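You operate a simulated robot arm through the tools that you are given. There is no shell and no other tool. Be economical: measure what you need, move in short steps, check, and stop when the job is done.

You are at the controls of a simulated two-armed robot. One attempt, no reset.

TASK
Pick up the blue bottle from the top of the pump cabinet with one hand, pass it to the other hand and put it on the top of the check bench. Set down upright: blue bottle.

It is judged by the outcome, as a careful person would: the job done as asked, and still so three seconds after it is handed in. It fails if anything else is knocked over, pushed out of place, dropped, spilled or broken.

THE ROBOT
Two 7-joint arms with three-finger grippers on one trunk, on a base that drives. Base frame: it is fixed to the floor where the robot stands at the start and does not move with it; the origin is under the middle of the robot, x ahead of it, y to its left, z up; the surface under the hand at the start is at about z = 0.905. Units: m, rad, N and s.
The left shoulder is at the start at [0.07, 0.146, 1.187], the right one opposite. With the tool pointing down near the work surface each hand reaches from about 0.3 to 0.68 m from the robot's upright axis, wherever it stands, measured 20 degrees to its own side. Places, roughly: top of the check bench [-2.1, -0.2, 0.9]. Payload 2.2 kg a hand.
Tool frame (each hand has its own): the origin (TCP) lies between the finger pads and is the grasp point; the fingertips stand 0.028 m ahead of it; z points along the fingers, y is the line along which they close. The gripper opens to 0.102 m. The gripper's body begins 0.071 m behind the TCP.
Orientation is told as [roll, pitch, yaw] about the base's x, y, z axes, in that order, counted from this pose: with the fingers straight down and closing along the base's y, the tool's x points along the base's -x, its y along +y and its z along -z.

THE INTERFACE
- The arms move only by the tool nudge_tool. It takes "left_plan", "right_plan" or both (then of equal length, played together; a hand with none holds still); each is a list of rows, each a list of 7 numbers: the turn, a rotation vector about the tool's x, y, z in units of 120 degrees (1.0 is 120 degrees), then the shift along the tool's x, y, z in units of 200 mm (1.0 is 200 mm), then the gripper command, from -1 (shut) to 1 (fully open), values between in proportion. In form: [[ax, ay, az, dx, dy, dz, claw], ...]. A call has 1 to 20 rows; each row is the pose to reach, as a shift and turn from the pose commanded when the call began, along the tool's axes at that moment. A call with a number of a shift or a turn outside -1 to 1 is refused whole. Each row takes 0.2 s and may step no farther than 0.05 m and 0.15 rad from the row before; otherwise, or with a gripper value out of range, the whole call is refused. Where a pose cannot be reached the arm comes as near as it can. A force on the tool above 40 N (or 10 N above the force at the start of the call, whichever is more), or a blocked arm, ends the call early, and 0.2 s more pass. Each finger halts on what it meets, pressing with about 30 N; the grip force reading is that of the motor and also rises with nothing between the fingers. The clock runs only during rows and for 0.2 s after the last one: add rows that repeat a pose to give the fingers time. It gives the time, the measured TCP pose, the force on the tool (base axes), the opening and the grip force at its end, in the units of the frame above (readings bear some noise), with the torque about the TCP (base axes, N m) and any sound that the robot's microphone picked up.
- Cameras (640 x 400 px; columns grow to the right, rows downward): "scene" is now at [0.1316, -0.021, 1.4064]; the picture's right is [-0.25, -0.97, 0.00], its down [-0.65, 0.17, -0.74] and it looks along [0.72, -0.18, -0.67] (base axes); focal length 291 px, centre (320, 200). "left" rides on the left gripper at [0.072, 0.038, -0.086] in its tool frame; the picture's right is [-0.46, 0.89, 0.00], its down [-0.60, -0.32, -0.73] and it looks along [-0.65, -0.34, 0.68] (tool axes); focal length 256 px, centre (320, 200). "right" rides on the right gripper at [0.069, 0.044, -0.086] in its tool frame; the picture's right is [-0.53, 0.85, 0.00], its down [-0.58, -0.36, -0.73] and it looks along [-0.62, -0.39, 0.68] (tool axes); focal length 256 px, centre (320, 200). There is no depth. A picture from a camera that has moved, and an enlarged one, comes with that camera's place and axes in the base frame and with its lens.
- grab_frame(camera): a new picture of that camera. It takes no simulated time.
- raise_lower(by): slides the trunk up (or, below 0, down) by that many m; the arms and the scene camera ride with it, the base frame stays. It gives what a move gives, with no picture.
- steer(legs): drives the robot by 1 to 6 legs, each [ahead, left, turn to the left] in m, m and rad, along the robot's own axes; the way and the turn of a leg run together, so that a leg with both is an arc; at most 1.5 m and 3.142 rad a leg. The arms and the cameras ride along, it lands a little off, and it stops where it bumps. It gives what a move gives.
- turn_head(pan, tilt): turns the head with the scene camera to pan (to the left, within 1.501 rad either way) and tilt (down, from -0.506 to 1.204), counted from straight ahead of the robot. It gives what a move gives.
- inspect(camera, box): a new picture of the part [left, top, right, bottom] of that camera's present view, enlarged. It takes no simulated time.
- sign_off(): hands the job in; it is judged then, once.

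Go step by step. Nothing tells you exact positions but the pictures and the camera data: compare them with the known pose of the tool, close in by small moves and look again before you grip or let go. The budget is 120 turns and 100 pictures, counting those below and the enlarged ones. Unless the task says otherwise, let go and move clear before handing in, and close with one line.

The tools are called after "Request:" by a JSON object that holds its "api" and its "payload". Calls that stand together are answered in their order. nudge_tool: Moves the arms, as the interface text tells. Its arguments: {"type":"object","properties":{"left_plan":{"type":"array","items":{"type":"array","items":{"type":"number"}}},"right_plan":{"type":"array","items":{"type":"array","items":{"type":"number"}}}},"required":[]} The other tools are called the same way: raise_lower (by) slides the trunk up or down; steer (legs) drives the base; turn_head (pan, tilt) turns the head that bears the scene camera; grab_frame (camera) takes a picture; inspect (camera, box) takes an enlarged picture of a part of a camera's view; sign_off () hands the job in.

At the start:

```text
time_s: 0.0
left_tcp_pos: [0.4778, 0.0609, 1.1802]
left_ee_rot: [0.001, 0.0, 0.001]
left_wrist_force: [0.1, -0.1, 0.7]
left_moment: [0.0, 0.0, -0.01]
left_finger_gap: 0.102
left_grasp_force: 0.1
right_tcp_pos: [0.4507, -0.3422, 1.1648]
right_ee_rot: [-0.001, 0.0, 0.001]
right_wrist_force: [-0.6, -0.1, -0.1]
right_moment: [-0.02, 0.01, 0.01]
right_finger_gap: 0.1024
right_grasp_force: 0.0
trunk travel left (down, up): [-0.725, 0.215]
robot x, y, heading: [0.0039, 0.0004, -0.003]
head pan, tilt: [-0.251, 0.735]
```

scene: 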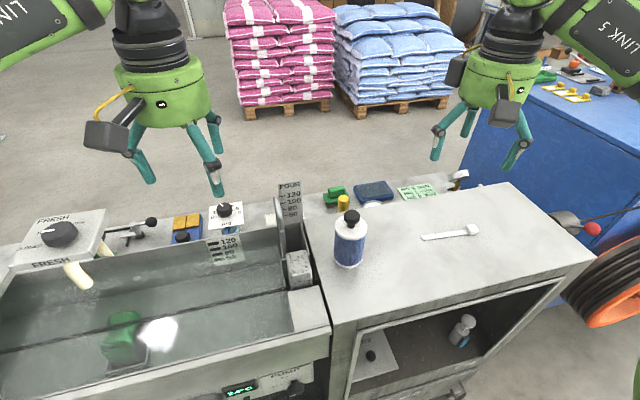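
right: 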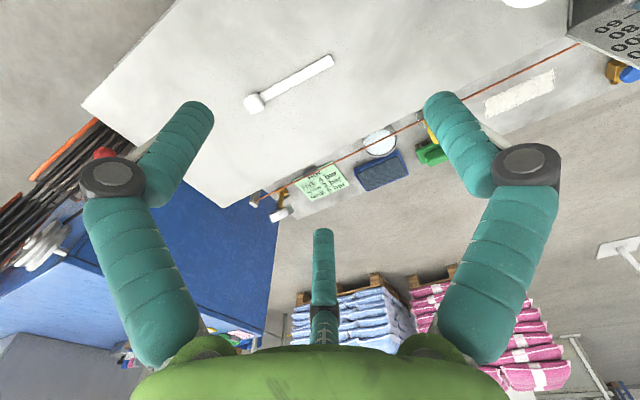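
left: 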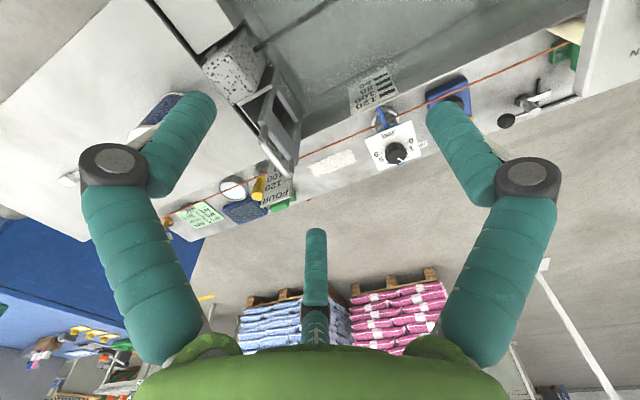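

I see the blue bottle on the cabinet top at about (0.48, -0.165), roughly 0.12 m tall. I'll look closer to measure it and the hand shape.

Request:
{"api": "inspect", "payload": {"camera": "scene", "box": [270, 180, 430, 280]}}

Request:
{"api": "inspect", "payload": {"camera": "scene", "box": [420, 0, 580, 180]}}

```text
4.00 times, centred on (350, 230) of scene
camera zoom: at [0.1316, -0.021, 1.4064], right [-0.25, -0.97, 0.0], down [-0.65, 0.17, -0.74], along [0.72, -0.18, -0.67], focal length 1165 px, centre (200, 80)
```

zoom: 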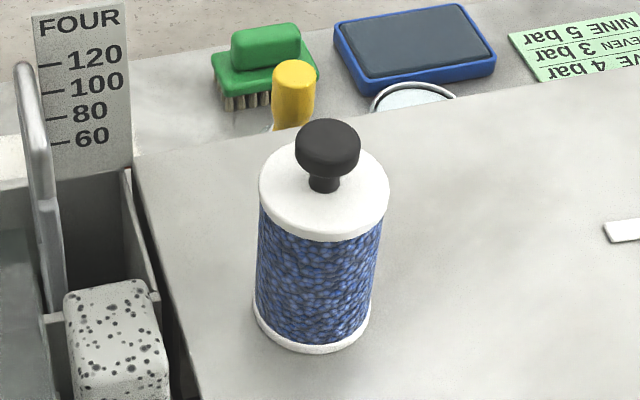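

```text
2.22 times, centred on (500, 90) of scene
camera zoom: at [0.1316, -0.021, 1.4064], right [-0.25, -0.97, 0.0], down [-0.65, 0.17, -0.74], along [0.72, -0.18, -0.67], focal length 647 px, centre (-80, 444)
```

zoom: 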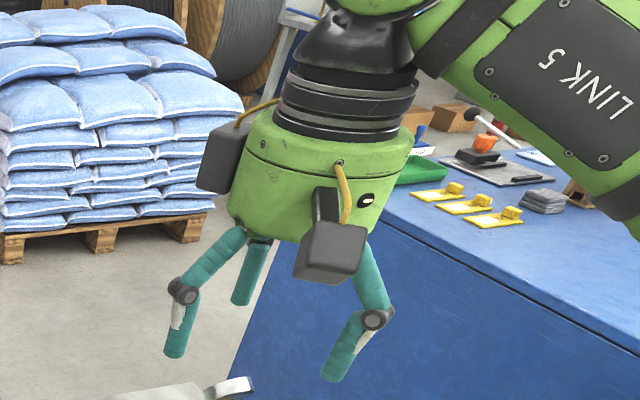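

The bottle is about 63 mm wide with a 90 mm tall body, and it has a knob on top. I'll close the right fingers in free air to understand the third leg on the hand.

Request:
{"api": "nudge_tool", "payload": {"right_plan": [[0, 0, 0, 0, 0, 0, -1], [0, 0, 0, 0, 0, 0, -1], [0, 0, 0, 0, 0, 0, -1]]}}

Request:
{"api": "grab_frame", "payload": {"camera": "right"}}

Request:
{"api": "inspect", "payload": {"camera": "scene", "box": [420, 0, 580, 180]}}

```text
time_s: 0.8
left_tcp_pos: [0.4789, 0.0611, 1.1792]
left_ee_rot: [0.0, 0.0, 0.001]
left_wrist_force: [-0.6, 0.2, 0.0]
left_moment: [0.03, 0.02, -0.01]
left_finger_gap: 0.102
left_grasp_force: 0.0
right_tcp_pos: [0.4518, -0.3429, 1.1638]
right_ee_rot: [-0.001, -0.001, -0.001]
right_wrist_force: [0.5, 0.1, 0.3]
right_moment: [-0.03, -0.01, -0.02]
right_finger_gap: 0.002
right_grasp_force: 29.6
trunk travel left (down, up): [-0.725, 0.215]
robot x, y, heading: [-0.0026, 0.0006, -0.001]
head pan, tilt: [-0.251, 0.735]
```

```text
94 pictures are left
camera right: at [0.3814, -0.2989, 1.2507], right [0.53, 0.85, 0.0], down [0.58, -0.36, 0.73], along [0.62, -0.39, -0.68], focal length 256 px, centre (320, 200)
```

right: 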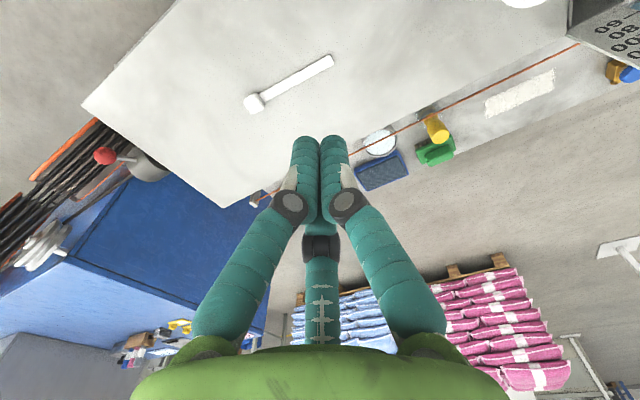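

```text
2.22 times, centred on (500, 90) of scene
camera zoom: at [0.1316, -0.021, 1.4064], right [-0.25, -0.97, 0.0], down [-0.65, 0.17, -0.74], along [0.72, -0.18, -0.67], focal length 647 px, centre (-80, 444)
```

zoom: 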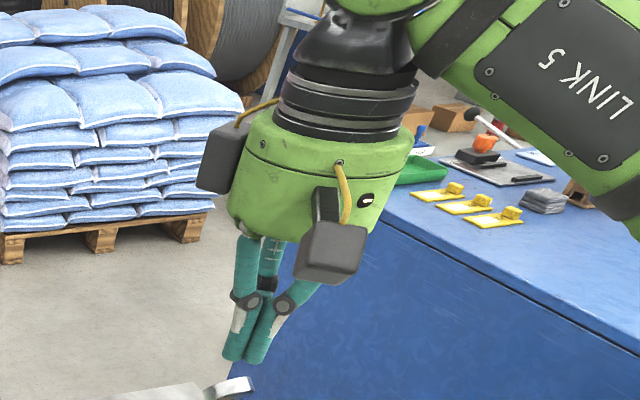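

The third leg only follows the gripper visually. My plan is for the right hand to take the low body tilted, pointing left and down. The left hand will then take the upper body from above, closing along x. First I'll yaw both hands in free air.

Request:
{"api": "nudge_tool", "payload": {"right_plan": [[0, 0, -0.068, 0, 0, 0, 1], [0, 0, -0.136, 0, 0, 0, 1], [0, 0, -0.204, 0, 0, 0, 1], [0, 0, -0.272, 0, 0, 0, 1], [0, 0, -0.34, 0, 0, 0, 1], [0, 0, -0.408, 0, 0, 0, 1], [0, 0, -0.476, 0, 0, 0, 1], [0, 0, -0.544, 0, 0, 0, 1], [0, 0, -0.612, 0, 0, 0, 1], [0, 0, -0.68, 0, 0, 0, 1], [0, 0, -0.75, 0, 0, 0, 1], [0, 0, -0.75, 0, 0, 0, 1]], "left_plan": [[0, 0, 0.068, 0, 0, 0, 1], [0, 0, 0.136, 0, 0, 0, 1], [0, 0, 0.204, 0, 0, 0, 1], [0, 0, 0.272, 0, 0, 0, 1], [0, 0, 0.34, 0, 0, 0, 1], [0, 0, 0.408, 0, 0, 0, 1], [0, 0, 0.476, 0, 0, 0, 1], [0, 0, 0.544, 0, 0, 0, 1], [0, 0, 0.612, 0, 0, 0, 1], [0, 0, 0.68, 0, 0, 0, 1], [0, 0, 0.75, 0, 0, 0, 1], [0, 0, 0.75, 0, 0, 0, 1]]}}

```text
time_s: 3.4
left_tcp_pos: [0.3545, 0.0305, 1.1552]
left_ee_rot: [-0.001, 0.001, -1.57]
left_wrist_force: [0.2, -0.4, -0.1]
left_moment: [0.0, -0.03, 0.05]
left_finger_gap: 0.1018
left_grasp_force: 0.1
left hand out of reach, approached as far as the arm can: row 8, 9, 10, 11, 12
right_tcp_pos: [0.2905, -0.1656, 1.129]
right_ee_rot: [-0.002, 0.001, 1.572]
right_wrist_force: [0.2, 0.1, -0.6]
right_moment: [0.01, -0.01, -0.02]
right_finger_gap: 0.102
right_grasp_force: 0.0
right hand out of reach, approached as far as the arm can: row 4, 5, 6, 7, 8, 9, 10, 11, 12
trunk travel left (down, up): [-0.725, 0.215]
robot x, y, heading: [-0.0001, -0.0013, -0.001]
head pan, tilt: [-0.251, 0.735]
```

Inward yaw at this height is out of reach. I'll raise the trunk and retry with the hands lower relative to the shoulders.

Request:
{"api": "raise_lower", "payload": {"by": 0.2}}

Request:
{"api": "nudge_tool", "payload": {"right_plan": [[0, 0, 0, 0.05, 0, 0.15, 1], [0, 0, 0, 0.1, 0, 0.3, 1], [0, 0, 0, 0.2, 0, 0.5, 1], [0, 0, 0, 0.3, 0, 0.7, 1], [0, 0, 0, 0.4, 0, 0.7, 1], [0, 0, 0, 0.5, 0, 0.7, 1], [0, 0, 0, 0.5, 0, 0.7, 1]]}}

```text
time_s: 5.6
left_tcp_pos: [0.3549, 0.0313, 1.3548]
left_ee_rot: [-0.001, 0.001, -1.57]
left_wrist_force: [0.3, 0.3, -0.4]
left_moment: [-0.02, -0.01, 0.0]
left_finger_gap: 0.1019
left_grasp_force: 0.0
right_tcp_pos: [0.2887, -0.1647, 1.33]
right_ee_rot: [0.002, 0.0, 1.569]
right_wrist_force: [0.3, -0.1, -0.6]
right_moment: [-0.01, -0.01, 0.0]
right_finger_gap: 0.1022
right_grasp_force: 0.0
trunk travel left (down, up): [-0.925, 0.015]
robot x, y, heading: [-0.0002, 0.0023, -0.001]
head pan, tilt: [-0.251, 0.735]
```

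```text
time_s: 7.2
left_tcp_pos: [0.3562, 0.0326, 1.3566]
left_ee_rot: [0.002, -0.001, -1.569]
left_wrist_force: [0.6, 0.4, -1.3]
left_moment: [0.0, 0.0, 0.0]
left_finger_gap: 0.102
left_grasp_force: 0.0
right_tcp_pos: [0.2845, -0.1691, 1.2607]
right_ee_rot: [0.002, 0.001, 1.567]
right_wrist_force: [0.7, 0.7, 0.0]
right_moment: [0.0, 0.03, 0.01]
right_finger_gap: 0.102
right_grasp_force: 0.0
right hand out of reach, approached as far as the arm can: row 1, 2, 3, 4, 5, 6, 7
trunk travel left (down, up): [-0.925, 0.015]
robot x, y, heading: [0.0009, 0.0003, 0.004]
head pan, tilt: [-0.251, 0.735]
```

Inward yaw is bad for these wrists. I'll unwind both hands, then test whether the left can flip outward by 180° so its camera faces away while the right works nominally.

Request:
{"api": "nudge_tool", "payload": {"right_plan": [[0, 0, 0.0625, 0.07, -0.05, 0, 1], [0, 0, 0.125, 0.14, -0.1, 0, 1], [0, 0, 0.1875, 0.21, -0.15, 0, 1], [0, 0, 0.25, 0.28, -0.2, 0, 1], [0, 0, 0.3125, 0.35, -0.25, 0, 1], [0, 0, 0.375, 0.42, -0.3, 0, 1], [0, 0, 0.4375, 0.49, -0.35, 0, 1], [0, 0, 0.5, 0.56, -0.4, 0, 1], [0, 0, 0.5625, 0.63, -0.45, 0, 1], [0, 0, 0.625, 0.7, -0.5, 0, 1], [0, 0, 0.6875, 0.77, -0.54, 0, 1], [0, 0, 0.75, 0.85, -0.575, 0, 1], [0, 0, 0.75, 0.85, -0.575, 0, 1]], "left_plan": [[0, 0, -0.0625, 0.07, 0.04, 0, 1], [0, 0, -0.125, 0.14, 0.08, 0, 1], [0, 0, -0.1875, 0.21, 0.12, 0, 1], [0, 0, -0.25, 0.28, 0.16, 0, 1], [0, 0, -0.3125, 0.35, 0.2, 0, 1], [0, 0, -0.375, 0.42, 0.25, 0, 1], [0, 0, -0.4375, 0.49, 0.3, 0, 1], [0, 0, -0.5, 0.56, 0.35, 0, 1], [0, 0, -0.5625, 0.63, 0.4, 0, 1], [0, 0, -0.625, 0.7, 0.44, 0, 1], [0, 0, -0.6875, 0.77, 0.48, 0, 1], [0, 0, -0.75, 0.85, 0.5, 0, 1], [0, 0, -0.75, 0.85, 0.5, 0, 1]]}}

Request:
{"api": "nudge_tool", "payload": {"left_plan": [[0, 0, -0.068, 0, 0, 0.05, 1], [0, 0, -0.136, 0, 0, 0.1, 1], [0, 0, -0.204, 0, 0, 0.15, 1], [0, 0, -0.272, 0, 0, 0.2, 1], [0, 0, -0.34, 0, 0, 0.25, 1], [0, 0, -0.408, 0, 0, 0.3, 1], [0, 0, -0.476, 0, 0, 0.35, 1], [0, 0, -0.544, 0, 0, 0.4, 1], [0, 0, -0.612, 0, 0, 0.45, 1], [0, 0, -0.68, 0, 0, 0.5, 1], [0, 0, -0.75, 0, 0, 0.5, 1], [0, 0, -0.818, 0, 0, 0.5, 1], [0, 0, -0.886, 0, 0, 0.5, 1], [0, 0, -0.954, 0, 0, 0.5, 1], [0, 0, -1, 0, 0, 0.5, 1], [0, 0, -1, 0, 0, 0.5, 1]]}}

```text
time_s: 10.0
left_tcp_pos: [0.4531, 0.2015, 1.3556]
left_ee_rot: [-0.001, 0.0, 0.004]
left_wrist_force: [-0.6, -0.4, -0.4]
left_moment: [-0.02, -0.01, 0.01]
left_finger_gap: 0.102
left_grasp_force: 0.1
right_tcp_pos: [0.4005, -0.3375, 1.2559]
right_ee_rot: [0.001, 0.001, -0.003]
right_wrist_force: [-0.1, 0.3, -0.7]
right_moment: [0.0, 0.01, 0.01]
right_finger_gap: 0.102
right_grasp_force: 0.1
trunk travel left (down, up): [-0.925, 0.015]
robot x, y, heading: [-0.002, 0.0003, -0.003]
head pan, tilt: [-0.251, 0.735]
```

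```text
time_s: 13.4
left_tcp_pos: [0.4539, 0.202, 1.2542]
left_ee_rot: [-0.001, -0.002, 2.098]
left_wrist_force: [-0.3, 0.0, -0.4]
left_moment: [-0.03, -0.01, 0.01]
left_finger_gap: 0.1016
left_grasp_force: 0.2
right_tcp_pos: [0.4015, -0.3377, 1.2569]
right_ee_rot: [-0.001, -0.001, -0.001]
right_wrist_force: [0.6, 0.1, -0.2]
right_moment: [-0.03, -0.02, 0.02]
right_finger_gap: 0.1019
right_grasp_force: 0.0
trunk travel left (down, up): [-0.925, 0.015]
robot x, y, heading: [-0.0014, -0.0011, -0.002]
head pan, tilt: [-0.251, 0.735]
```

The left flips outward well. I'll finish it to 180° and tilt the right hand 50° to point forward and down.

Request:
{"api": "nudge_tool", "payload": {"left_plan": [[0, 0, -0.068, 0, 0, 0, 1], [0, 0, -0.136, 0, 0, 0, 1], [0, 0, -0.204, 0, 0, 0, 1], [0, 0, -0.272, 0, 0, 0, 1], [0, 0, -0.34, 0, 0, 0, 1], [0, 0, -0.408, 0, 0, 0, 1], [0, 0, -0.476, 0, 0, 0, 1], [0, 0, -0.5, 0, 0, 0, 1], [0, 0, -0.5, 0, 0, 0, 1]], "right_plan": [[0, -0.06, 0, 0, 0, 0, 1], [0, -0.12, 0, 0, 0, 0, 1], [0, -0.18, 0, 0, 0, 0, 1], [0, -0.24, 0, 0, 0, 0, 1], [0, -0.3, 0, 0, 0, 0, 1], [0, -0.36, 0, 0, 0, 0, 1], [0, -0.4167, 0, 0, 0, 0, 1], [0, -0.4167, 0, 0, 0, 0, 1], [0, -0.4167, 0, 0, 0, 0, 1]]}}

Request:
{"api": "grab_frame", "payload": {"camera": "scene"}}

Request:
{"api": "grab_frame", "payload": {"camera": "right"}}

```text
time_s: 15.4
left_tcp_pos: [0.4554, 0.2018, 1.2554]
left_ee_rot: [0.001, 0.0, -3.139]
left_wrist_force: [0.5, 0.6, -0.1]
left_moment: [0.02, 0.02, 0.02]
left_finger_gap: 0.1022
left_grasp_force: 0.1
right_tcp_pos: [0.4234, -0.3524, 1.2586]
right_ee_rot: [0.001, -0.873, -0.001]
right_wrist_force: [0.2, 0.2, -0.8]
right_moment: [-0.01, 0.0, 0.0]
right_finger_gap: 0.1018
right_grasp_force: 0.0
right hand out of reach, approached as far as the arm can: row 6, 7, 8, 9
trunk travel left (down, up): [-0.925, 0.015]
robot x, y, heading: [-0.0009, -0.0027, -0.003]
head pan, tilt: [-0.251, 0.735]
```

```text
92 pictures are left
camera scene: at [0.1315, -0.0206, 1.6064], right [-0.25, -0.97, 0.0], down [-0.65, 0.17, -0.74], along [0.72, -0.18, -0.67], focal length 291 px, centre (320, 200)
```

scene: 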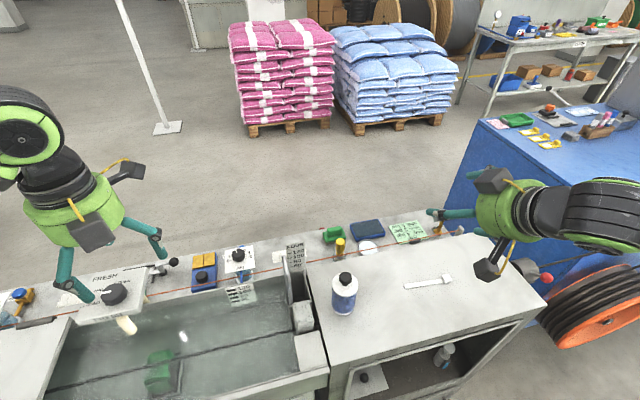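

```text
91 pictures are left
camera right: at [0.312, -0.3085, 1.2617], right [0.34, 0.85, 0.41], down [-0.19, -0.36, 0.91], along [0.92, -0.39, 0.04], focal length 256 px, centre (320, 200)
```

right: 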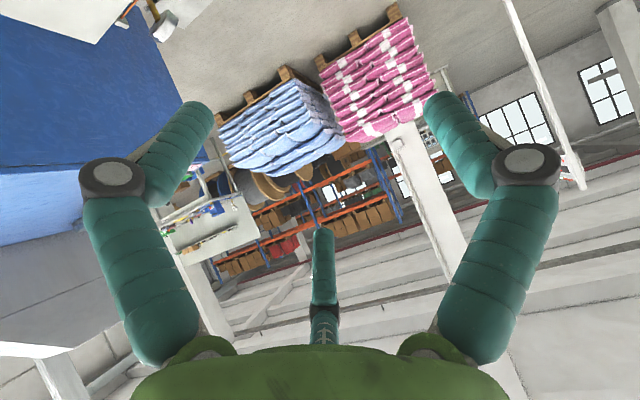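

Both orientations work. I'll back the base off a little for a comfortable reach, then re-measure the bottle.

Request:
{"api": "steer", "payload": {"legs": [[-0.08, 0, 0]]}}

Request:
{"api": "inspect", "payload": {"camera": "scene", "box": [270, 210, 430, 310]}}

```text
time_s: 16.4
left_tcp_pos: [0.3816, 0.201, 1.2531]
left_ee_rot: [0.0, -0.006, -3.139]
left_wrist_force: [0.9, -0.3, 0.1]
left_moment: [-0.01, 0.04, -0.01]
left_finger_gap: 0.1019
left_grasp_force: 0.0
right_tcp_pos: [0.3505, -0.3516, 1.256]
right_ee_rot: [0.001, -0.866, 0.0]
right_wrist_force: [1.3, -0.1, 0.0]
right_moment: [0.02, 0.01, 0.02]
right_finger_gap: 0.1021
right_grasp_force: 0.0
trunk travel left (down, up): [-0.925, 0.015]
robot x, y, heading: [-0.0794, -0.0003, -0.0]
head pan, tilt: [-0.251, 0.735]
```

```text
4.00 times, centred on (350, 260) of scene
camera zoom: at [0.0611, -0.0208, 1.6054], right [-0.25, -0.97, 0.0], down [-0.65, 0.17, -0.74], along [0.71, -0.18, -0.68], focal length 1165 px, centre (200, -40)
```

zoom: 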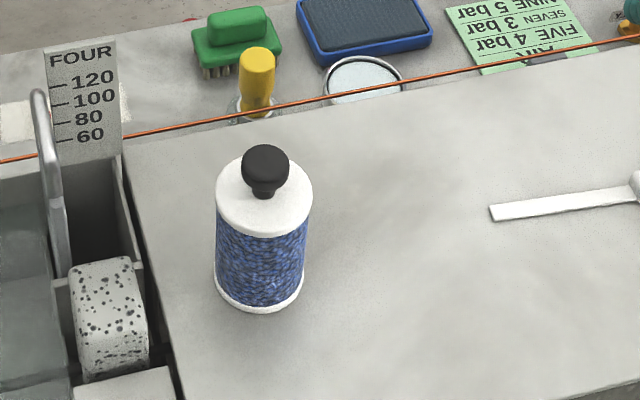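

The bottle is at about (0.479, -0.168). I'll move the right hand to a pre-grasp 0.13 m back along its tilted axis.

Request:
{"api": "nudge_tool", "payload": {"right_plan": [[0, 0, 0, 0.097, 0.115, 0.105, 1], [0, 0, 0, 0.194, 0.23, 0.21, 1], [0, 0, 0, 0.292, 0.344, 0.315, 1], [0, 0, 0, 0.389, 0.459, 0.42, 1], [0, 0, 0, 0.486, 0.574, 0.525, 1], [0, 0, 0, 0.583, 0.689, 0.63, 1], [0, 0, 0, 0.68, 0.803, 0.735, 1], [0, 0, 0, 0.778, 0.918, 0.839, 1], [0, 0, 0, 0.778, 0.918, 0.839, 1]]}}

Request:
{"api": "grab_frame", "payload": {"camera": "scene"}}

Request:
{"api": "grab_frame", "payload": {"camera": "right"}}

```text
time_s: 18.4
left_tcp_pos: [0.3744, 0.2016, 1.2559]
left_ee_rot: [0.0, 0.0, -3.141]
left_wrist_force: [0.5, 0.2, -0.1]
left_moment: [0.02, 0.0, -0.03]
left_finger_gap: 0.102
left_grasp_force: 0.0
right_tcp_pos: [0.3584, -0.2617, 1.1421]
right_ee_rot: [0.0, -0.872, -0.001]
right_wrist_force: [-0.6, 0.1, 0.0]
right_moment: [0.03, -0.01, 0.01]
right_finger_gap: 0.1022
right_grasp_force: 0.0
right hand out of reach, approached as far as the arm can: row 1, 2, 3, 4, 5, 6, 7, 8, 9
trunk travel left (down, up): [-0.925, 0.015]
robot x, y, heading: [-0.0825, -0.0053, -0.0]
head pan, tilt: [-0.251, 0.735]
```

```text
89 pictures are left
camera scene: at [0.0505, -0.0211, 1.6064], right [-0.25, -0.97, 0.0], down [-0.65, 0.17, -0.74], along [0.72, -0.18, -0.67], focal length 291 px, centre (320, 200)
```

scene: 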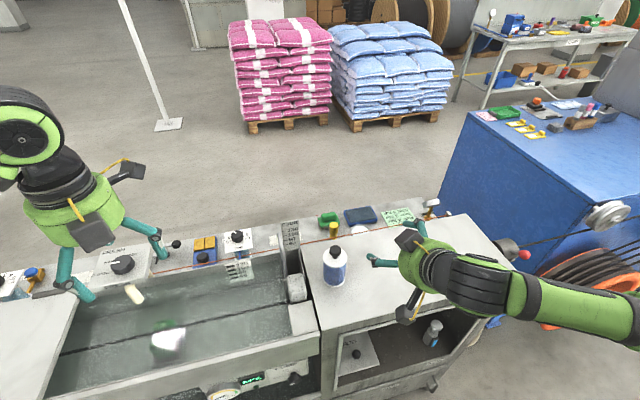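

```text
88 pictures are left
camera right: at [0.2478, -0.2182, 1.1451], right [0.34, 0.84, 0.41], down [-0.19, -0.36, 0.91], along [0.92, -0.39, 0.03], focal length 256 px, centre (320, 200)
```

right: 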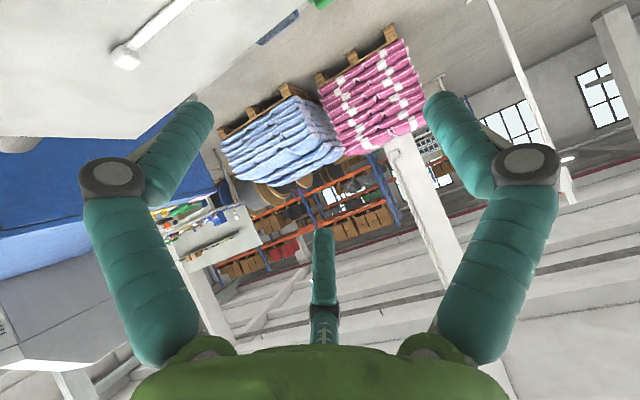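

The tilted tool is too close to the body here, so I'll back off more and retry.

Request:
{"api": "steer", "payload": {"legs": [[-0.14, 0, 0]]}}

Request:
{"api": "raise_lower", "payload": {"by": -0.1}}

```text
time_s: 19.8
left_tcp_pos: [0.243, 0.1998, 1.254]
left_ee_rot: [-0.001, -0.001, -3.142]
left_wrist_force: [0.4, 0.1, 0.2]
left_moment: [0.02, 0.02, 0.0]
left_finger_gap: 0.1016
left_grasp_force: 0.0
right_tcp_pos: [0.2269, -0.2641, 1.1413]
right_ee_rot: [0.0, -0.87, -0.005]
right_wrist_force: [0.1, 0.7, -0.4]
right_moment: [-0.01, 0.0, -0.01]
right_finger_gap: 0.1021
right_grasp_force: 0.0
trunk travel left (down, up): [-0.925, 0.015]
robot x, y, heading: [-0.2145, 0.0035, 0.0]
head pan, tilt: [-0.251, 0.735]
```

```text
time_s: 21.1
left_tcp_pos: [0.2392, 0.2015, 1.1556]
left_ee_rot: [-0.001, 0.0, -3.141]
left_wrist_force: [0.6, -0.1, -0.6]
left_moment: [0.01, -0.02, 0.0]
left_finger_gap: 0.1023
left_grasp_force: 0.1
right_tcp_pos: [0.2229, -0.2637, 1.0436]
right_ee_rot: [0.0, -0.872, -0.004]
right_wrist_force: [-0.8, -0.1, 0.2]
right_moment: [-0.02, 0.05, 0.0]
right_finger_gap: 0.1018
right_grasp_force: 0.0
trunk travel left (down, up): [-0.825, 0.115]
robot x, y, heading: [-0.2208, -0.0011, -0.002]
head pan, tilt: [-0.251, 0.735]
```

Request:
{"api": "nudge_tool", "payload": {"right_plan": [[0, 0, 0, -0.089, 0.096, 0.129, 1], [0, 0, 0, -0.178, 0.192, 0.258, 1], [0, 0, 0, -0.266, 0.288, 0.388, 1], [0, 0, 0, -0.355, 0.384, 0.517, 1], [0, 0, 0, -0.444, 0.48, 0.646, 1], [0, 0, 0, -0.444, 0.48, 0.646, 1]]}}

Request:
{"api": "grab_frame", "payload": {"camera": "scene"}}

```text
time_s: 22.5
left_tcp_pos: [0.239, 0.199, 1.1557]
left_ee_rot: [0.002, 0.001, -3.142]
left_wrist_force: [-0.3, -0.1, -1.0]
left_moment: [0.0, 0.0, 0.02]
left_finger_gap: 0.1021
left_grasp_force: 0.2
right_tcp_pos: [0.3791, -0.1667, 1.0286]
right_ee_rot: [0.0, -0.873, -0.003]
right_wrist_force: [-0.7, -0.5, 0.0]
right_moment: [-0.04, 0.0, -0.01]
right_finger_gap: 0.1021
right_grasp_force: 0.1
trunk travel left (down, up): [-0.825, 0.115]
robot x, y, heading: [-0.2173, 0.0052, -0.001]
head pan, tilt: [-0.251, 0.735]
```

```text
87 pictures are left
camera scene: at [-0.0858, -0.0219, 1.5065], right [-0.25, -0.97, 0.0], down [-0.65, 0.17, -0.74], along [0.72, -0.19, -0.67], focal length 291 px, centre (320, 200)
```

scene: 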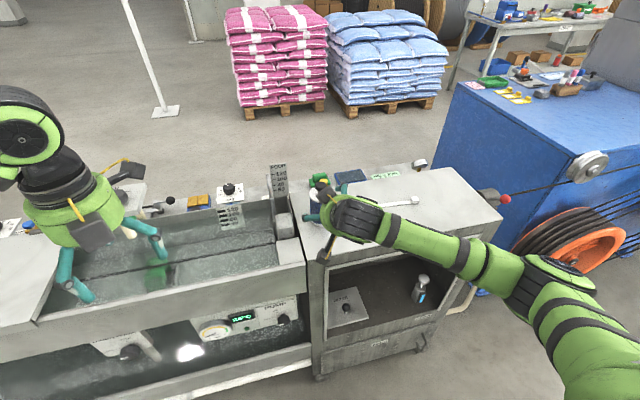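

Request:
{"api": "grab_frame", "payload": {"camera": "right"}}

Request:
{"api": "inspect", "payload": {"camera": "scene", "box": [270, 150, 430, 270]}}

```text
86 pictures are left
camera right: at [0.2677, -0.1233, 1.0309], right [0.35, 0.84, 0.41], down [-0.19, -0.36, 0.91], along [0.92, -0.39, 0.04], focal length 256 px, centre (320, 200)
```

right: 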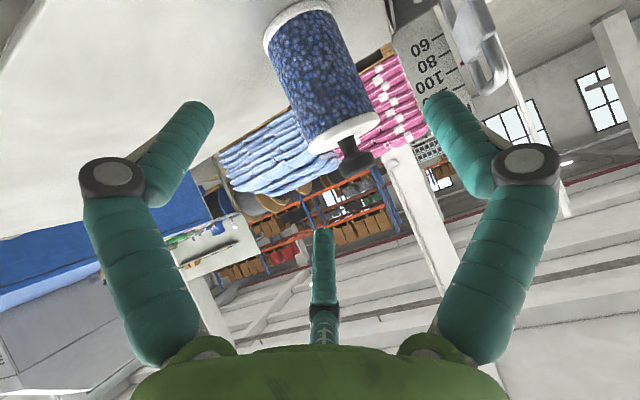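

```text
3.33 times, centred on (350, 210) of scene
camera zoom: at [-0.0858, -0.0219, 1.5065], right [-0.25, -0.97, 0.0], down [-0.65, 0.17, -0.74], along [0.72, -0.19, -0.67], focal length 971 px, centre (220, 167)
```

zoom: 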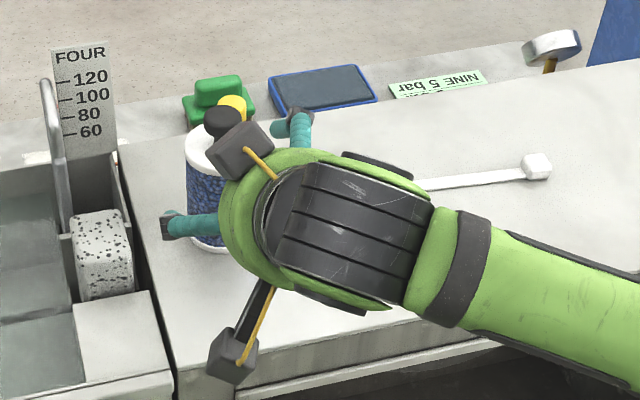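

The bottle sits centred between the fingers. I'll advance along the tool axis and check partway.

Request:
{"api": "nudge_tool", "payload": {"right_plan": [[0, 0, 0, 0, 0, 0.07, 1], [0, 0, 0, 0, 0, 0.14, 1], [0, 0, 0, 0, 0, 0.21, 1], [0, 0, 0, 0, 0, 0.28, 1], [0, 0, 0, 0, 0, 0.35, 1], [0, 0, 0, 0, 0, 0.42, 1], [0, 0, 0, 0, 0, 0.42, 1]]}}

Request:
{"api": "grab_frame", "payload": {"camera": "right"}}

Request:
{"api": "inspect", "payload": {"camera": "scene", "box": [270, 150, 430, 270]}}

```text
time_s: 24.1
left_tcp_pos: [0.2379, 0.2003, 1.1554]
left_ee_rot: [0.001, 0.004, -3.141]
left_wrist_force: [-0.2, 0.5, -0.3]
left_moment: [0.03, -0.01, -0.03]
left_finger_gap: 0.1018
left_grasp_force: 0.0
right_tcp_pos: [0.4433, -0.1671, 0.9768]
right_ee_rot: [0.0, -0.878, -0.002]
right_wrist_force: [1.1, -1.4, 8.2]
right_moment: [-0.25, -0.31, -0.06]
right_finger_gap: 0.1023
right_grasp_force: 0.1
trunk travel left (down, up): [-0.825, 0.115]
robot x, y, heading: [-0.2164, -0.0005, -0.006]
head pan, tilt: [-0.251, 0.735]
```

```text
84 pictures are left
camera right: at [0.3325, -0.1234, 0.9784], right [0.34, 0.84, 0.41], down [-0.2, -0.36, 0.91], along [0.92, -0.39, 0.04], focal length 256 px, centre (320, 200)
```

right: 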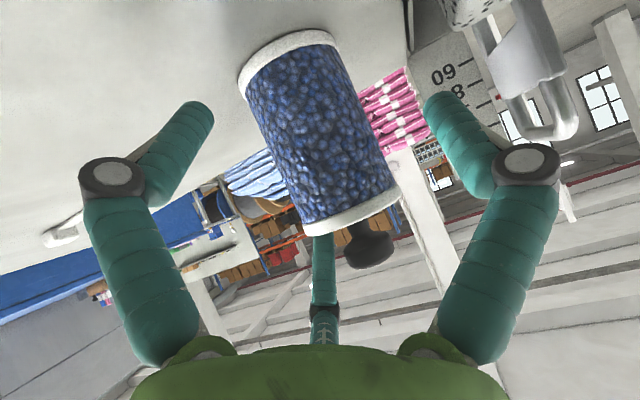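

```text
3.33 times, centred on (350, 210) of scene
camera zoom: at [-0.0865, -0.0211, 1.5067], right [-0.25, -0.97, 0.0], down [-0.65, 0.17, -0.74], along [0.72, -0.19, -0.67], focal length 971 px, centre (220, 167)
```

zoom: 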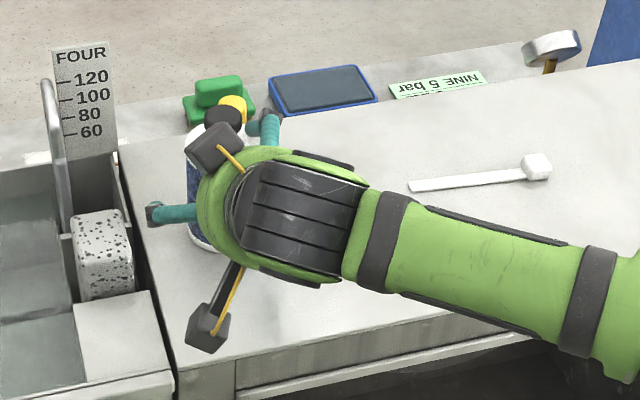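

The 8 N upward load is at about +0.04 in x and -0.03 in y from the TCP. That matches the third leg touching the bottle's shoulder, so the leg is a real obstacle. I'll back out and see how it moves as the gripper closes.

Request:
{"api": "nudge_tool", "payload": {"right_plan": [[0, 0, 0, 0, 0, -0.1, 1], [0, 0, 0, 0, 0, -0.2, 1], [0, 0, 0, 0, 0, -0.3, 1], [0, 0, 0, 0, 0, -0.4, 1], [0, 0, 0, 0, 0, -0.5, 0.26], [0, 0, 0, 0, 0, -0.5, 0.26], [0, 0, 0, 0, 0, -0.5, 0.26]]}}

Request:
{"api": "grab_frame", "payload": {"camera": "right"}}

Request:
{"api": "inspect", "payload": {"camera": "scene", "box": [270, 150, 430, 270]}}

```text
time_s: 25.7
left_tcp_pos: [0.2393, 0.2002, 1.1556]
left_ee_rot: [-0.001, -0.001, -3.143]
left_wrist_force: [0.1, 0.3, 0.0]
left_moment: [0.02, 0.01, -0.01]
left_finger_gap: 0.1021
left_grasp_force: 0.0
right_tcp_pos: [0.3667, -0.1689, 1.037]
right_ee_rot: [0.0, -0.873, -0.006]
right_wrist_force: [-0.2, 0.6, -0.2]
right_moment: [0.0, -0.03, 0.0]
right_finger_gap: 0.0643
right_grasp_force: 0.1
trunk travel left (down, up): [-0.825, 0.115]
robot x, y, heading: [-0.2184, 0.0021, -0.003]
head pan, tilt: [-0.251, 0.735]
```

```text
82 pictures are left
camera right: at [0.2564, -0.1242, 1.0401], right [0.35, 0.84, 0.41], down [-0.19, -0.36, 0.91], along [0.92, -0.39, 0.03], focal length 256 px, centre (320, 200)
```

right: 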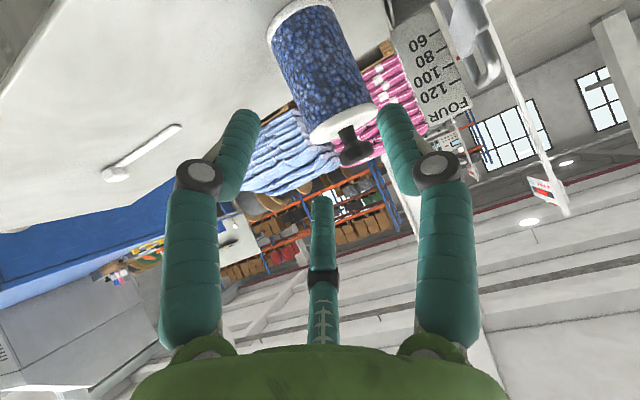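

```text
3.33 times, centred on (350, 210) of scene
camera zoom: at [-0.0846, -0.0212, 1.5064], right [-0.25, -0.97, 0.0], down [-0.65, 0.17, -0.74], along [0.72, -0.19, -0.67], focal length 971 px, centre (220, 167)
```

zoom: 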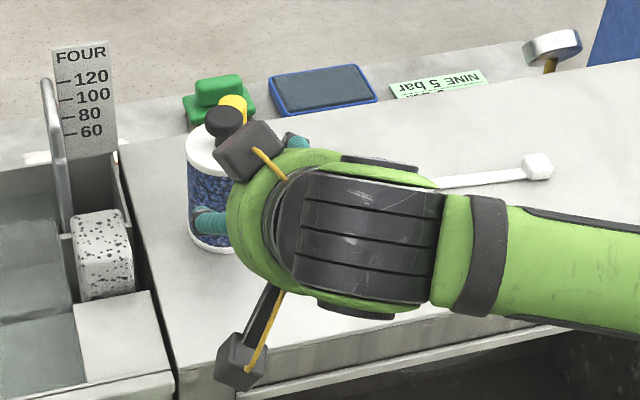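

The legs look like a three-jaw tripod, unlike the two-finger description. I'll probe which ones are solid by gently lowering the tilted, open right hand onto a bare patch of cabinet top.

Request:
{"api": "nudge_tool", "payload": {"right_plan": [[0, 0, 0, -0.01, -0.17, 0.11, 1], [0, 0, 0, -0.02, -0.34, 0.22, 1], [0, 0, 0, -0.03, -0.505, 0.322, 1], [0, 0, 0, 0.0, -0.505, 0.346, 1], [0, 0, 0, 0.027, -0.505, 0.37, 1], [0, 0, 0, 0.027, -0.505, 0.37, 1]]}}

Request:
{"api": "nudge_tool", "payload": {"right_plan": [[0, 0, 0, 0.02, 0, 0.016, 1], [0, 0, 0, 0.04, 0, 0.032, 1], [0, 0, 0, 0.06, 0, 0.048, 1], [0, 0, 0, 0.08, 0, 0.064, 1], [0, 0, 0, 0.1, 0, 0.08, 1], [0, 0, 0, 0.115, 0, 0.096, 1], [0, 0, 0, 0.134, 0, 0.112, 1]]}}

```text
time_s: 27.1
left_tcp_pos: [0.2394, 0.1994, 1.1557]
left_ee_rot: [0.001, 0.0, -3.141]
left_wrist_force: [0.1, 0.1, 0.2]
left_moment: [0.03, 0.0, -0.01]
left_finger_gap: 0.102
left_grasp_force: 0.1
right_tcp_pos: [0.4196, -0.2693, 0.987]
right_ee_rot: [-0.001, -0.874, -0.004]
right_wrist_force: [-0.7, 0.1, -0.7]
right_moment: [-0.02, 0.0, 0.01]
right_finger_gap: 0.102
right_grasp_force: 0.1
trunk travel left (down, up): [-0.825, 0.115]
robot x, y, heading: [-0.217, -0.0004, -0.002]
head pan, tilt: [-0.251, 0.735]
```

```text
time_s: 28.7
left_tcp_pos: [0.238, 0.2001, 1.1568]
left_ee_rot: [0.0, 0.001, 3.143]
left_wrist_force: [0.7, -0.3, -0.7]
left_moment: [-0.03, 0.0, 0.0]
left_finger_gap: 0.1021
left_grasp_force: 0.1
right_tcp_pos: [0.4172, -0.2705, 0.952]
right_ee_rot: [0.0, -0.876, -0.005]
right_wrist_force: [-3.2, -4.5, 7.3]
right_moment: [-0.44, 0.31, 0.0]
right_finger_gap: 0.1029
right_grasp_force: 0.0
trunk travel left (down, up): [-0.825, 0.115]
robot x, y, heading: [-0.2174, -0.0004, -0.006]
head pan, tilt: [-0.251, 0.735]
```

The probe contact fits a jaw at radius about 0.055 and angle -30°, so the hands are physically three-jaw tripods with jaws at +90°, -30° and 210° in the tool frame.

My new plan is as follows:
- The left hand, rolled so jaw A faces it, takes the bottle body at about a 50° tilt.
- The right hand then takes the knob from straight above.

I'll lift the right hand clear and yaw the left to 90°.

Request:
{"api": "nudge_tool", "payload": {"right_plan": [[0, 0, 0, -0.06, -0.03, -0.16, 1], [0, 0, 0, -0.12, -0.1, -0.33, 1], [0, 0, 0, -0.18, -0.2, -0.5, 1], [0, 0, 0, -0.25, -0.3, -0.66, 1], [0, 0, 0, -0.32, -0.4, -0.82, 1], [0, 0, 0, -0.38, -0.4, -0.98, 1], [0, 0, 0, -0.38, -0.4, -0.98, 1], [0, 0, 0, -0.38, -0.4, -0.98, 1], [0, 0, 0, -0.38, -0.4, -0.98, 1], [0, 0, 0, -0.38, -0.4, -0.98, 1], [0, 0, 0, -0.38, -0.4, -0.98, 1], [0, 0, 0, -0.38, -0.4, -0.98, 1]], "left_plan": [[0, 0, 0.068, 0, 0, 0, 1], [0, 0, 0.136, 0, 0, 0, 1], [0, 0, 0.204, 0, 0, 0, 1], [0, 0, 0.272, 0, 0, 0, 1], [0, 0, 0.34, 0, 0, 0, 1], [0, 0, 0.408, 0, 0, 0, 1], [0, 0, 0.476, 0, 0, 0, 1], [0, 0, 0.544, 0, 0, 0, 1], [0, 0, 0.612, 0, 0, 0, 1], [0, 0, 0.68, 0, 0, 0, 1], [0, 0, 0.75, 0, 0, 0, 1], [0, 0, 0.75, 0, 0, 0, 1]]}}

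Request:
{"api": "nudge_tool", "payload": {"right_plan": [[0, 0.06, 0, 0, 0, 0, 1], [0, 0.12, 0, 0, 0, 0, 1], [0, 0.18, 0, 0, 0, 0, 1], [0, 0.24, 0, 0, 0, 0, 1], [0, 0.3, 0, 0, 0, 0, 1], [0, 0.36, 0, 0, 0, 0, 1], [0, 0.4167, 0, 0, 0, 0, 1], [0, 0.4167, 0, 0, 0, 0, 1]], "left_plan": [[0.06, 0, 0, 0, 0, 0, 1], [0.12, 0, 0, 0, 0, 0, 1], [0.18, 0, 0, 0, 0, 0, 1], [0.24, 0, 0, 0, 0, 0, 1], [0.3, 0, 0, 0, 0, 0, 1], [0.36, 0, 0, 0, 0, 0, 1], [0.4167, 0, 0, 0, 0, 0, 1], [0.4167, 0, 0, 0, 0, 0, 1]]}}

Request:
{"api": "grab_frame", "payload": {"camera": "scene"}}

```text
time_s: 31.3
left_tcp_pos: [0.2395, 0.1996, 1.156]
left_ee_rot: [-0.001, 0.0, 1.569]
left_wrist_force: [0.7, -0.4, -0.5]
left_moment: [0.01, 0.0, 0.03]
left_finger_gap: 0.1018
left_grasp_force: 0.0
right_tcp_pos: [0.3164, -0.3475, 1.1367]
right_ee_rot: [0.0, -0.874, -0.005]
right_wrist_force: [0.4, 0.1, 0.7]
right_moment: [-0.03, -0.06, 0.02]
right_finger_gap: 0.1019
right_grasp_force: 0.1
trunk travel left (down, up): [-0.825, 0.115]
robot x, y, heading: [-0.2135, 0.0006, -0.004]
head pan, tilt: [-0.251, 0.735]
```

```text
time_s: 33.1
left_tcp_pos: [0.2534, 0.1993, 1.1546]
left_ee_rot: [-0.873, -0.001, 1.571]
left_wrist_force: [0.3, 0.2, 0.4]
left_moment: [0.02, -0.01, 0.02]
left_finger_gap: 0.1022
left_grasp_force: 0.1
left hand out of reach, approached as far as the arm can: row 7, 8
right_tcp_pos: [0.3184, -0.3497, 1.135]
right_ee_rot: [0.0, 0.001, -0.002]
right_wrist_force: [-0.1, -0.2, 0.4]
right_moment: [0.05, 0.01, 0.04]
right_finger_gap: 0.1021
right_grasp_force: 0.0
trunk travel left (down, up): [-0.825, 0.115]
robot x, y, heading: [-0.2158, 0.0009, -0.004]
head pan, tilt: [-0.251, 0.735]
```

```text
80 pictures are left
camera scene: at [-0.085, -0.0216, 1.5064], right [-0.25, -0.97, 0.0], down [-0.65, 0.17, -0.74], along [0.72, -0.19, -0.67], focal length 291 px, centre (320, 200)
```

scene: 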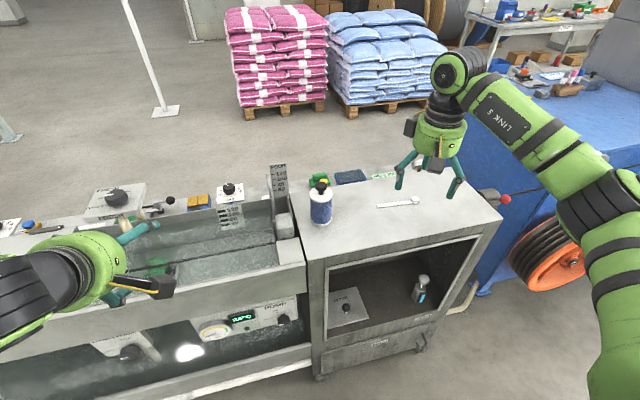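

The bottle is undisturbed and the left hand is tilted correctly. Next I'll yaw the right hand outward 90° and strafe the base right so the left hand faces the bottle.

Request:
{"api": "nudge_tool", "payload": {"right_plan": [[0, 0, 0.068, 0, 0.05, -0.03, 1], [0, 0, 0.136, 0, 0.1, -0.06, 1], [0, 0, 0.204, 0, 0.15, -0.1, 1], [0, 0, 0.272, 0, 0.2, -0.13, 1], [0, 0, 0.34, 0, 0.25, -0.16, 1], [0, 0, 0.408, 0, 0.3, -0.2, 1], [0, 0, 0.476, 0, 0.3, -0.2, 1], [0, 0, 0.544, 0, 0.3, -0.2, 1], [0, 0, 0.612, 0, 0.3, -0.2, 1], [0, 0, 0.68, 0, 0.3, -0.2, 1], [0, 0, 0.75, 0, 0.3, -0.2, 1], [0, 0, 0.75, 0, 0.3, -0.2, 1]]}}

Request:
{"api": "steer", "payload": {"legs": [[0, -0.28, 0]]}}

Request:
{"api": "grab_frame", "payload": {"camera": "scene"}}

```text
time_s: 35.7
left_tcp_pos: [0.2536, 0.1994, 1.155]
left_ee_rot: [-0.872, 0.0, 1.571]
left_wrist_force: [-0.8, 0.0, 0.2]
left_moment: [-0.05, -0.03, 0.0]
left_finger_gap: 0.1022
left_grasp_force: 0.2
right_tcp_pos: [0.3182, -0.2883, 1.1758]
right_ee_rot: [0.0, -0.001, -1.578]
right_wrist_force: [0.7, 0.2, -0.4]
right_moment: [0.0, 0.0, 0.03]
right_finger_gap: 0.1023
right_grasp_force: 0.0
trunk travel left (down, up): [-0.825, 0.115]
robot x, y, heading: [-0.2216, -0.0008, -0.003]
head pan, tilt: [-0.251, 0.735]
```

```text
time_s: 37.6
left_tcp_pos: [0.2523, -0.0772, 1.1548]
left_ee_rot: [-0.874, 0.002, 1.57]
left_wrist_force: [-0.2, -0.1, 0.4]
left_moment: [-0.03, -0.02, -0.03]
left_finger_gap: 0.1019
left_grasp_force: 0.1
right_tcp_pos: [0.3176, -0.5646, 1.1757]
right_ee_rot: [-0.001, -0.003, -1.575]
right_wrist_force: [0.2, 0.7, 0.3]
right_moment: [-0.05, 0.01, 0.0]
right_finger_gap: 0.102
right_grasp_force: 0.1
trunk travel left (down, up): [-0.825, 0.115]
robot x, y, heading: [-0.2164, -0.2795, -0.0]
head pan, tilt: [-0.251, 0.735]
```

```text
79 pictures are left
camera scene: at [-0.0858, -0.2967, 1.5064], right [-0.25, -0.97, 0.0], down [-0.65, 0.17, -0.74], along [0.72, -0.19, -0.67], focal length 291 px, centre (320, 200)
```

scene: 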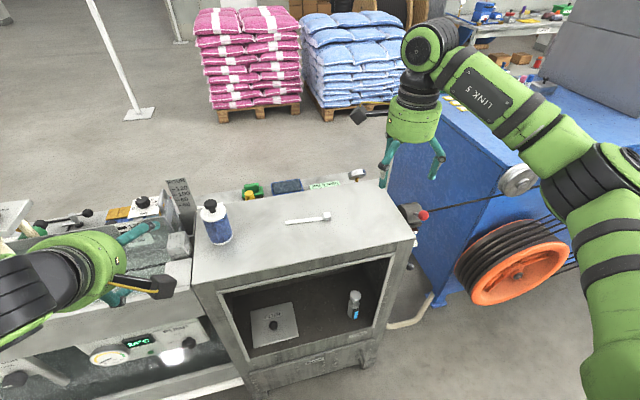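

Request:
{"api": "inspect", "payload": {"camera": "scene", "box": [140, 170, 300, 270]}}

Request:
{"api": "grab_frame", "payload": {"camera": "left"}}

```text
4.00 times, centred on (220, 220) of scene
camera zoom: at [-0.0858, -0.2967, 1.5064], right [-0.25, -0.97, 0.0], down [-0.65, 0.17, -0.74], along [0.72, -0.19, -0.67], focal length 1165 px, centre (720, 120)
```

zoom: 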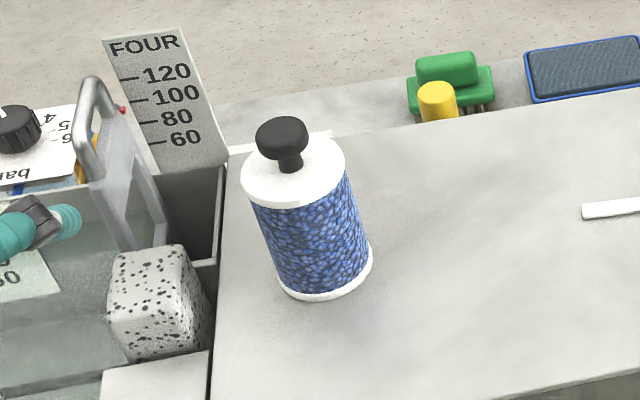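

```text
77 pictures are left
camera left: at [0.1617, -0.1477, 1.1814], right [-0.57, 0.46, -0.68], down [-0.36, 0.61, 0.71], along [0.74, 0.65, -0.18], focal length 256 px, centre (320, 200)
```

left: 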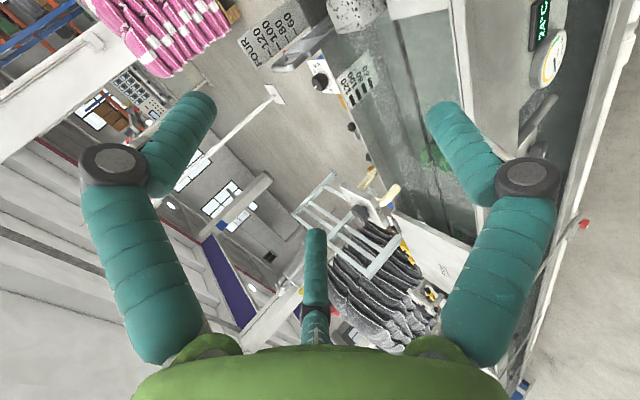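

The refined bottle position is (0.483, -0.170). I'll move the left hand to its pre-grasp.

Request:
{"api": "nudge_tool", "payload": {"left_plan": [[0, 0, 0, 0.09, 0.005, 0.15, 1], [0, 0, 0, 0.18, 0.01, 0.3, 1], [0, 0, 0, 0.28, 0.015, 0.45, 1], [0, 0, 0, 0.37, 0.02, 0.6, 1], [0, 0, 0, 0.465, 0.024, 0.757, 1], [0, 0, 0, 0.465, 0.024, 0.757, 1]]}}

Request:
{"api": "grab_frame", "payload": {"camera": "left"}}

Request:
{"api": "inspect", "payload": {"camera": "scene", "box": [100, 140, 300, 290]}}

```text
time_s: 39.0
left_tcp_pos: [0.365, -0.1711, 1.0529]
left_ee_rot: [-0.873, 0.0, 1.569]
left_wrist_force: [-0.6, 0.2, -0.2]
left_moment: [-0.02, 0.0, 0.02]
left_finger_gap: 0.102
left_grasp_force: 0.1
right_tcp_pos: [0.3169, -0.5665, 1.176]
right_ee_rot: [0.0, -0.002, -1.576]
right_wrist_force: [-0.5, 0.2, 1.2]
right_moment: [0.01, 0.03, 0.01]
right_finger_gap: 0.1024
right_grasp_force: 0.1
trunk travel left (down, up): [-0.825, 0.115]
robot x, y, heading: [-0.2161, -0.2781, -0.003]
head pan, tilt: [-0.251, 0.735]
```

```text
76 pictures are left
camera left: at [0.2744, -0.2423, 1.0781], right [-0.57, 0.47, -0.68], down [-0.36, 0.6, 0.71], along [0.74, 0.65, -0.18], focal length 256 px, centre (320, 200)
```

left: 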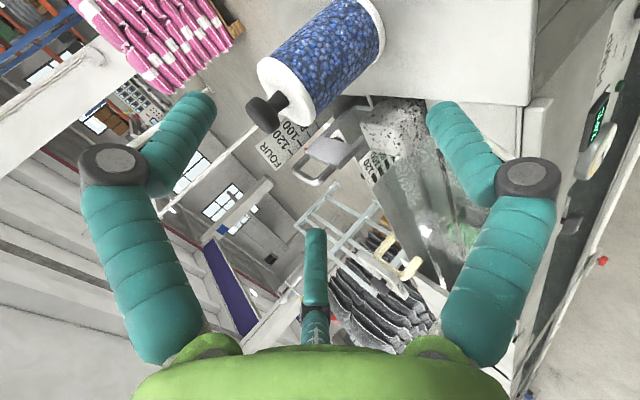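

```text
2.67 times, centred on (200, 215) of scene
camera zoom: at [-0.0866, -0.2989, 1.5065], right [-0.25, -0.97, 0.0], down [-0.65, 0.17, -0.74], along [0.72, -0.19, -0.67], focal length 777 px, centre (640, 160)
```

zoom: 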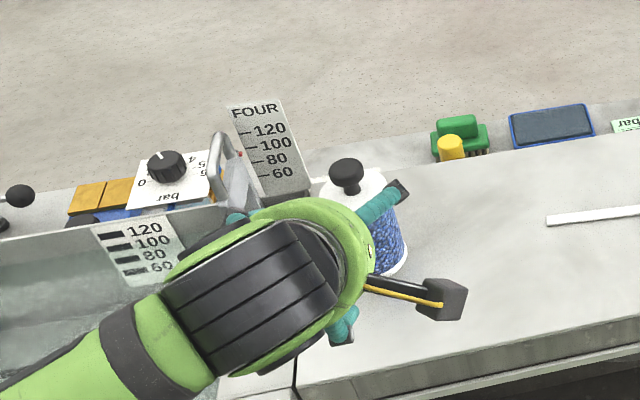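

Request:
{"api": "nudge_tool", "payload": {"left_plan": [[0, 0, 0, 0, 0, 0.08, 1], [0, 0, 0, 0, 0, 0.16, 1], [0, 0, 0, 0, 0, 0.24, 1], [0, 0, 0, 0, 0, 0.32, 1], [0, 0, 0, 0, 0, 0.4, 1], [0, 0, 0, 0, 0, 0.45, 1], [0, 0, 0, 0, 0, 0.45, 1]]}}

Request:
{"api": "grab_frame", "payload": {"camera": "left"}}

Request:
{"api": "inspect", "payload": {"camera": "scene", "box": [140, 140, 300, 260]}}

```text
time_s: 40.6
left_tcp_pos: [0.4341, -0.1723, 0.9967]
left_ee_rot: [-0.872, 0.0, 1.57]
left_wrist_force: [0.2, 1.0, 0.1]
left_moment: [-0.01, 0.01, 0.02]
left_finger_gap: 0.1022
left_grasp_force: 0.0
right_tcp_pos: [0.3179, -0.5656, 1.1756]
right_ee_rot: [0.001, 0.0, -1.576]
right_wrist_force: [0.3, 1.0, 0.4]
right_moment: [-0.04, 0.0, 0.0]
right_finger_gap: 0.102
right_grasp_force: 0.0
trunk travel left (down, up): [-0.825, 0.115]
robot x, y, heading: [-0.2182, -0.2796, -0.002]
head pan, tilt: [-0.251, 0.735]
```

```text
74 pictures are left
camera left: at [0.3429, -0.2433, 1.0226], right [-0.57, 0.47, -0.68], down [-0.36, 0.6, 0.71], along [0.74, 0.65, -0.18], focal length 256 px, centre (320, 200)
```

left: 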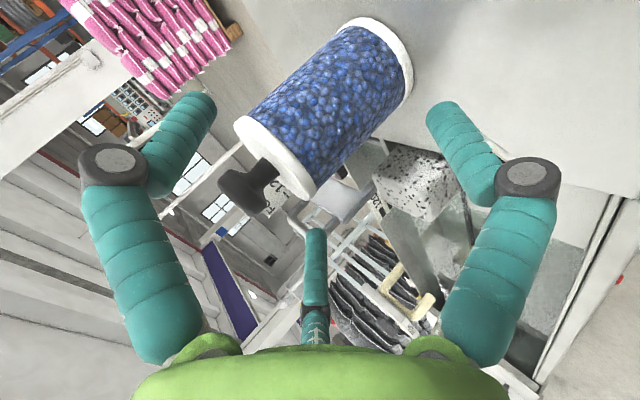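

```text
3.33 times, centred on (220, 200) of scene
camera zoom: at [-0.0859, -0.2992, 1.5064], right [-0.25, -0.97, 0.0], down [-0.65, 0.17, -0.74], along [0.72, -0.19, -0.67], focal length 971 px, centre (653, 200)
```

zoom: 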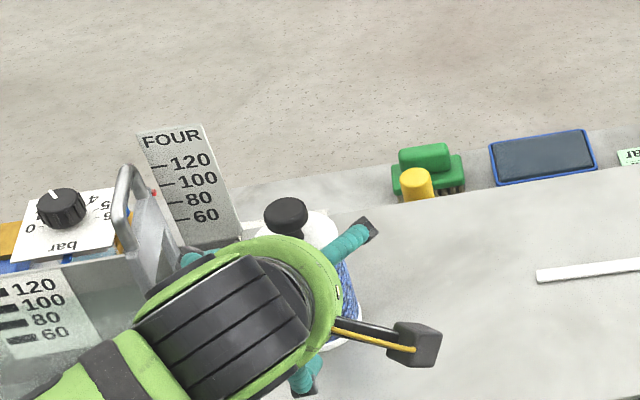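

Request:
{"api": "nudge_tool", "payload": {"left_plan": [[0, 0, 0, 0, 0, 0.05, 1], [0, 0, 0, 0, 0, 0.1, 1], [0, 0, 0, 0, 0, 0.15, 1], [0, 0, 0, 0, 0, 0.2, 1], [0, 0, 0, 0, 0, 0.2, 1]]}}

Request:
{"api": "grab_frame", "payload": {"camera": "left"}}

Request:
{"api": "inspect", "payload": {"camera": "scene", "box": [140, 140, 300, 260]}}

```text
time_s: 41.8
left_tcp_pos: [0.4652, -0.1728, 0.9704]
left_ee_rot: [-0.873, 0.0, 1.568]
left_wrist_force: [0.3, -0.5, 0.2]
left_moment: [0.01, 0.01, 0.03]
left_finger_gap: 0.1021
left_grasp_force: 0.0
right_tcp_pos: [0.3178, -0.5666, 1.1747]
right_ee_rot: [-0.001, 0.0, -1.576]
right_wrist_force: [-0.2, -0.2, -0.5]
right_moment: [0.06, 0.01, 0.02]
right_finger_gap: 0.1021
right_grasp_force: 0.0
trunk travel left (down, up): [-0.825, 0.115]
robot x, y, heading: [-0.2166, -0.2748, -0.002]
head pan, tilt: [-0.251, 0.735]
```

```text
72 pictures are left
camera left: at [0.374, -0.2428, 0.9967], right [-0.57, 0.47, -0.68], down [-0.36, 0.6, 0.71], along [0.74, 0.65, -0.18], focal length 256 px, centre (320, 200)
```

left: 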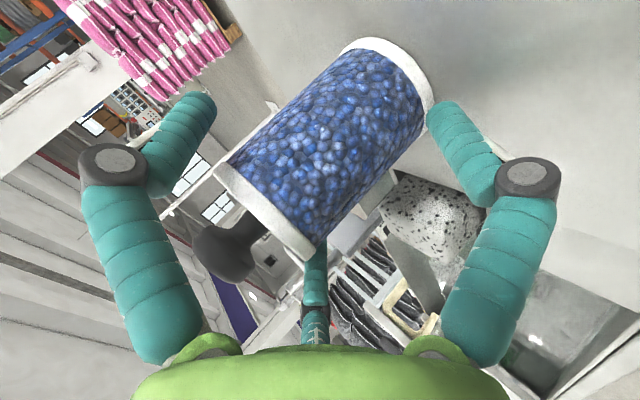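

```text
3.33 times, centred on (220, 200) of scene
camera zoom: at [-0.0859, -0.2991, 1.5064], right [-0.25, -0.97, 0.0], down [-0.65, 0.17, -0.74], along [0.72, -0.19, -0.67], focal length 971 px, centre (653, 200)
```

zoom: 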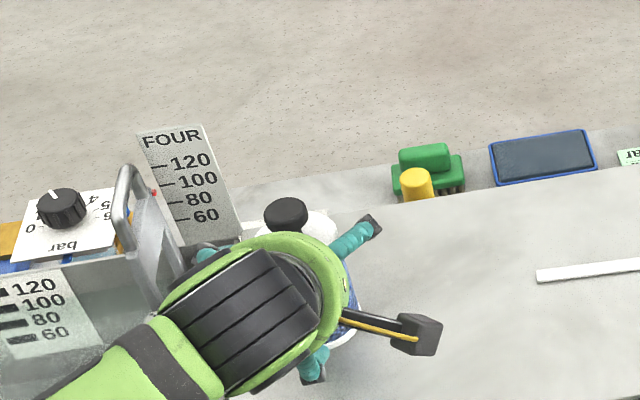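

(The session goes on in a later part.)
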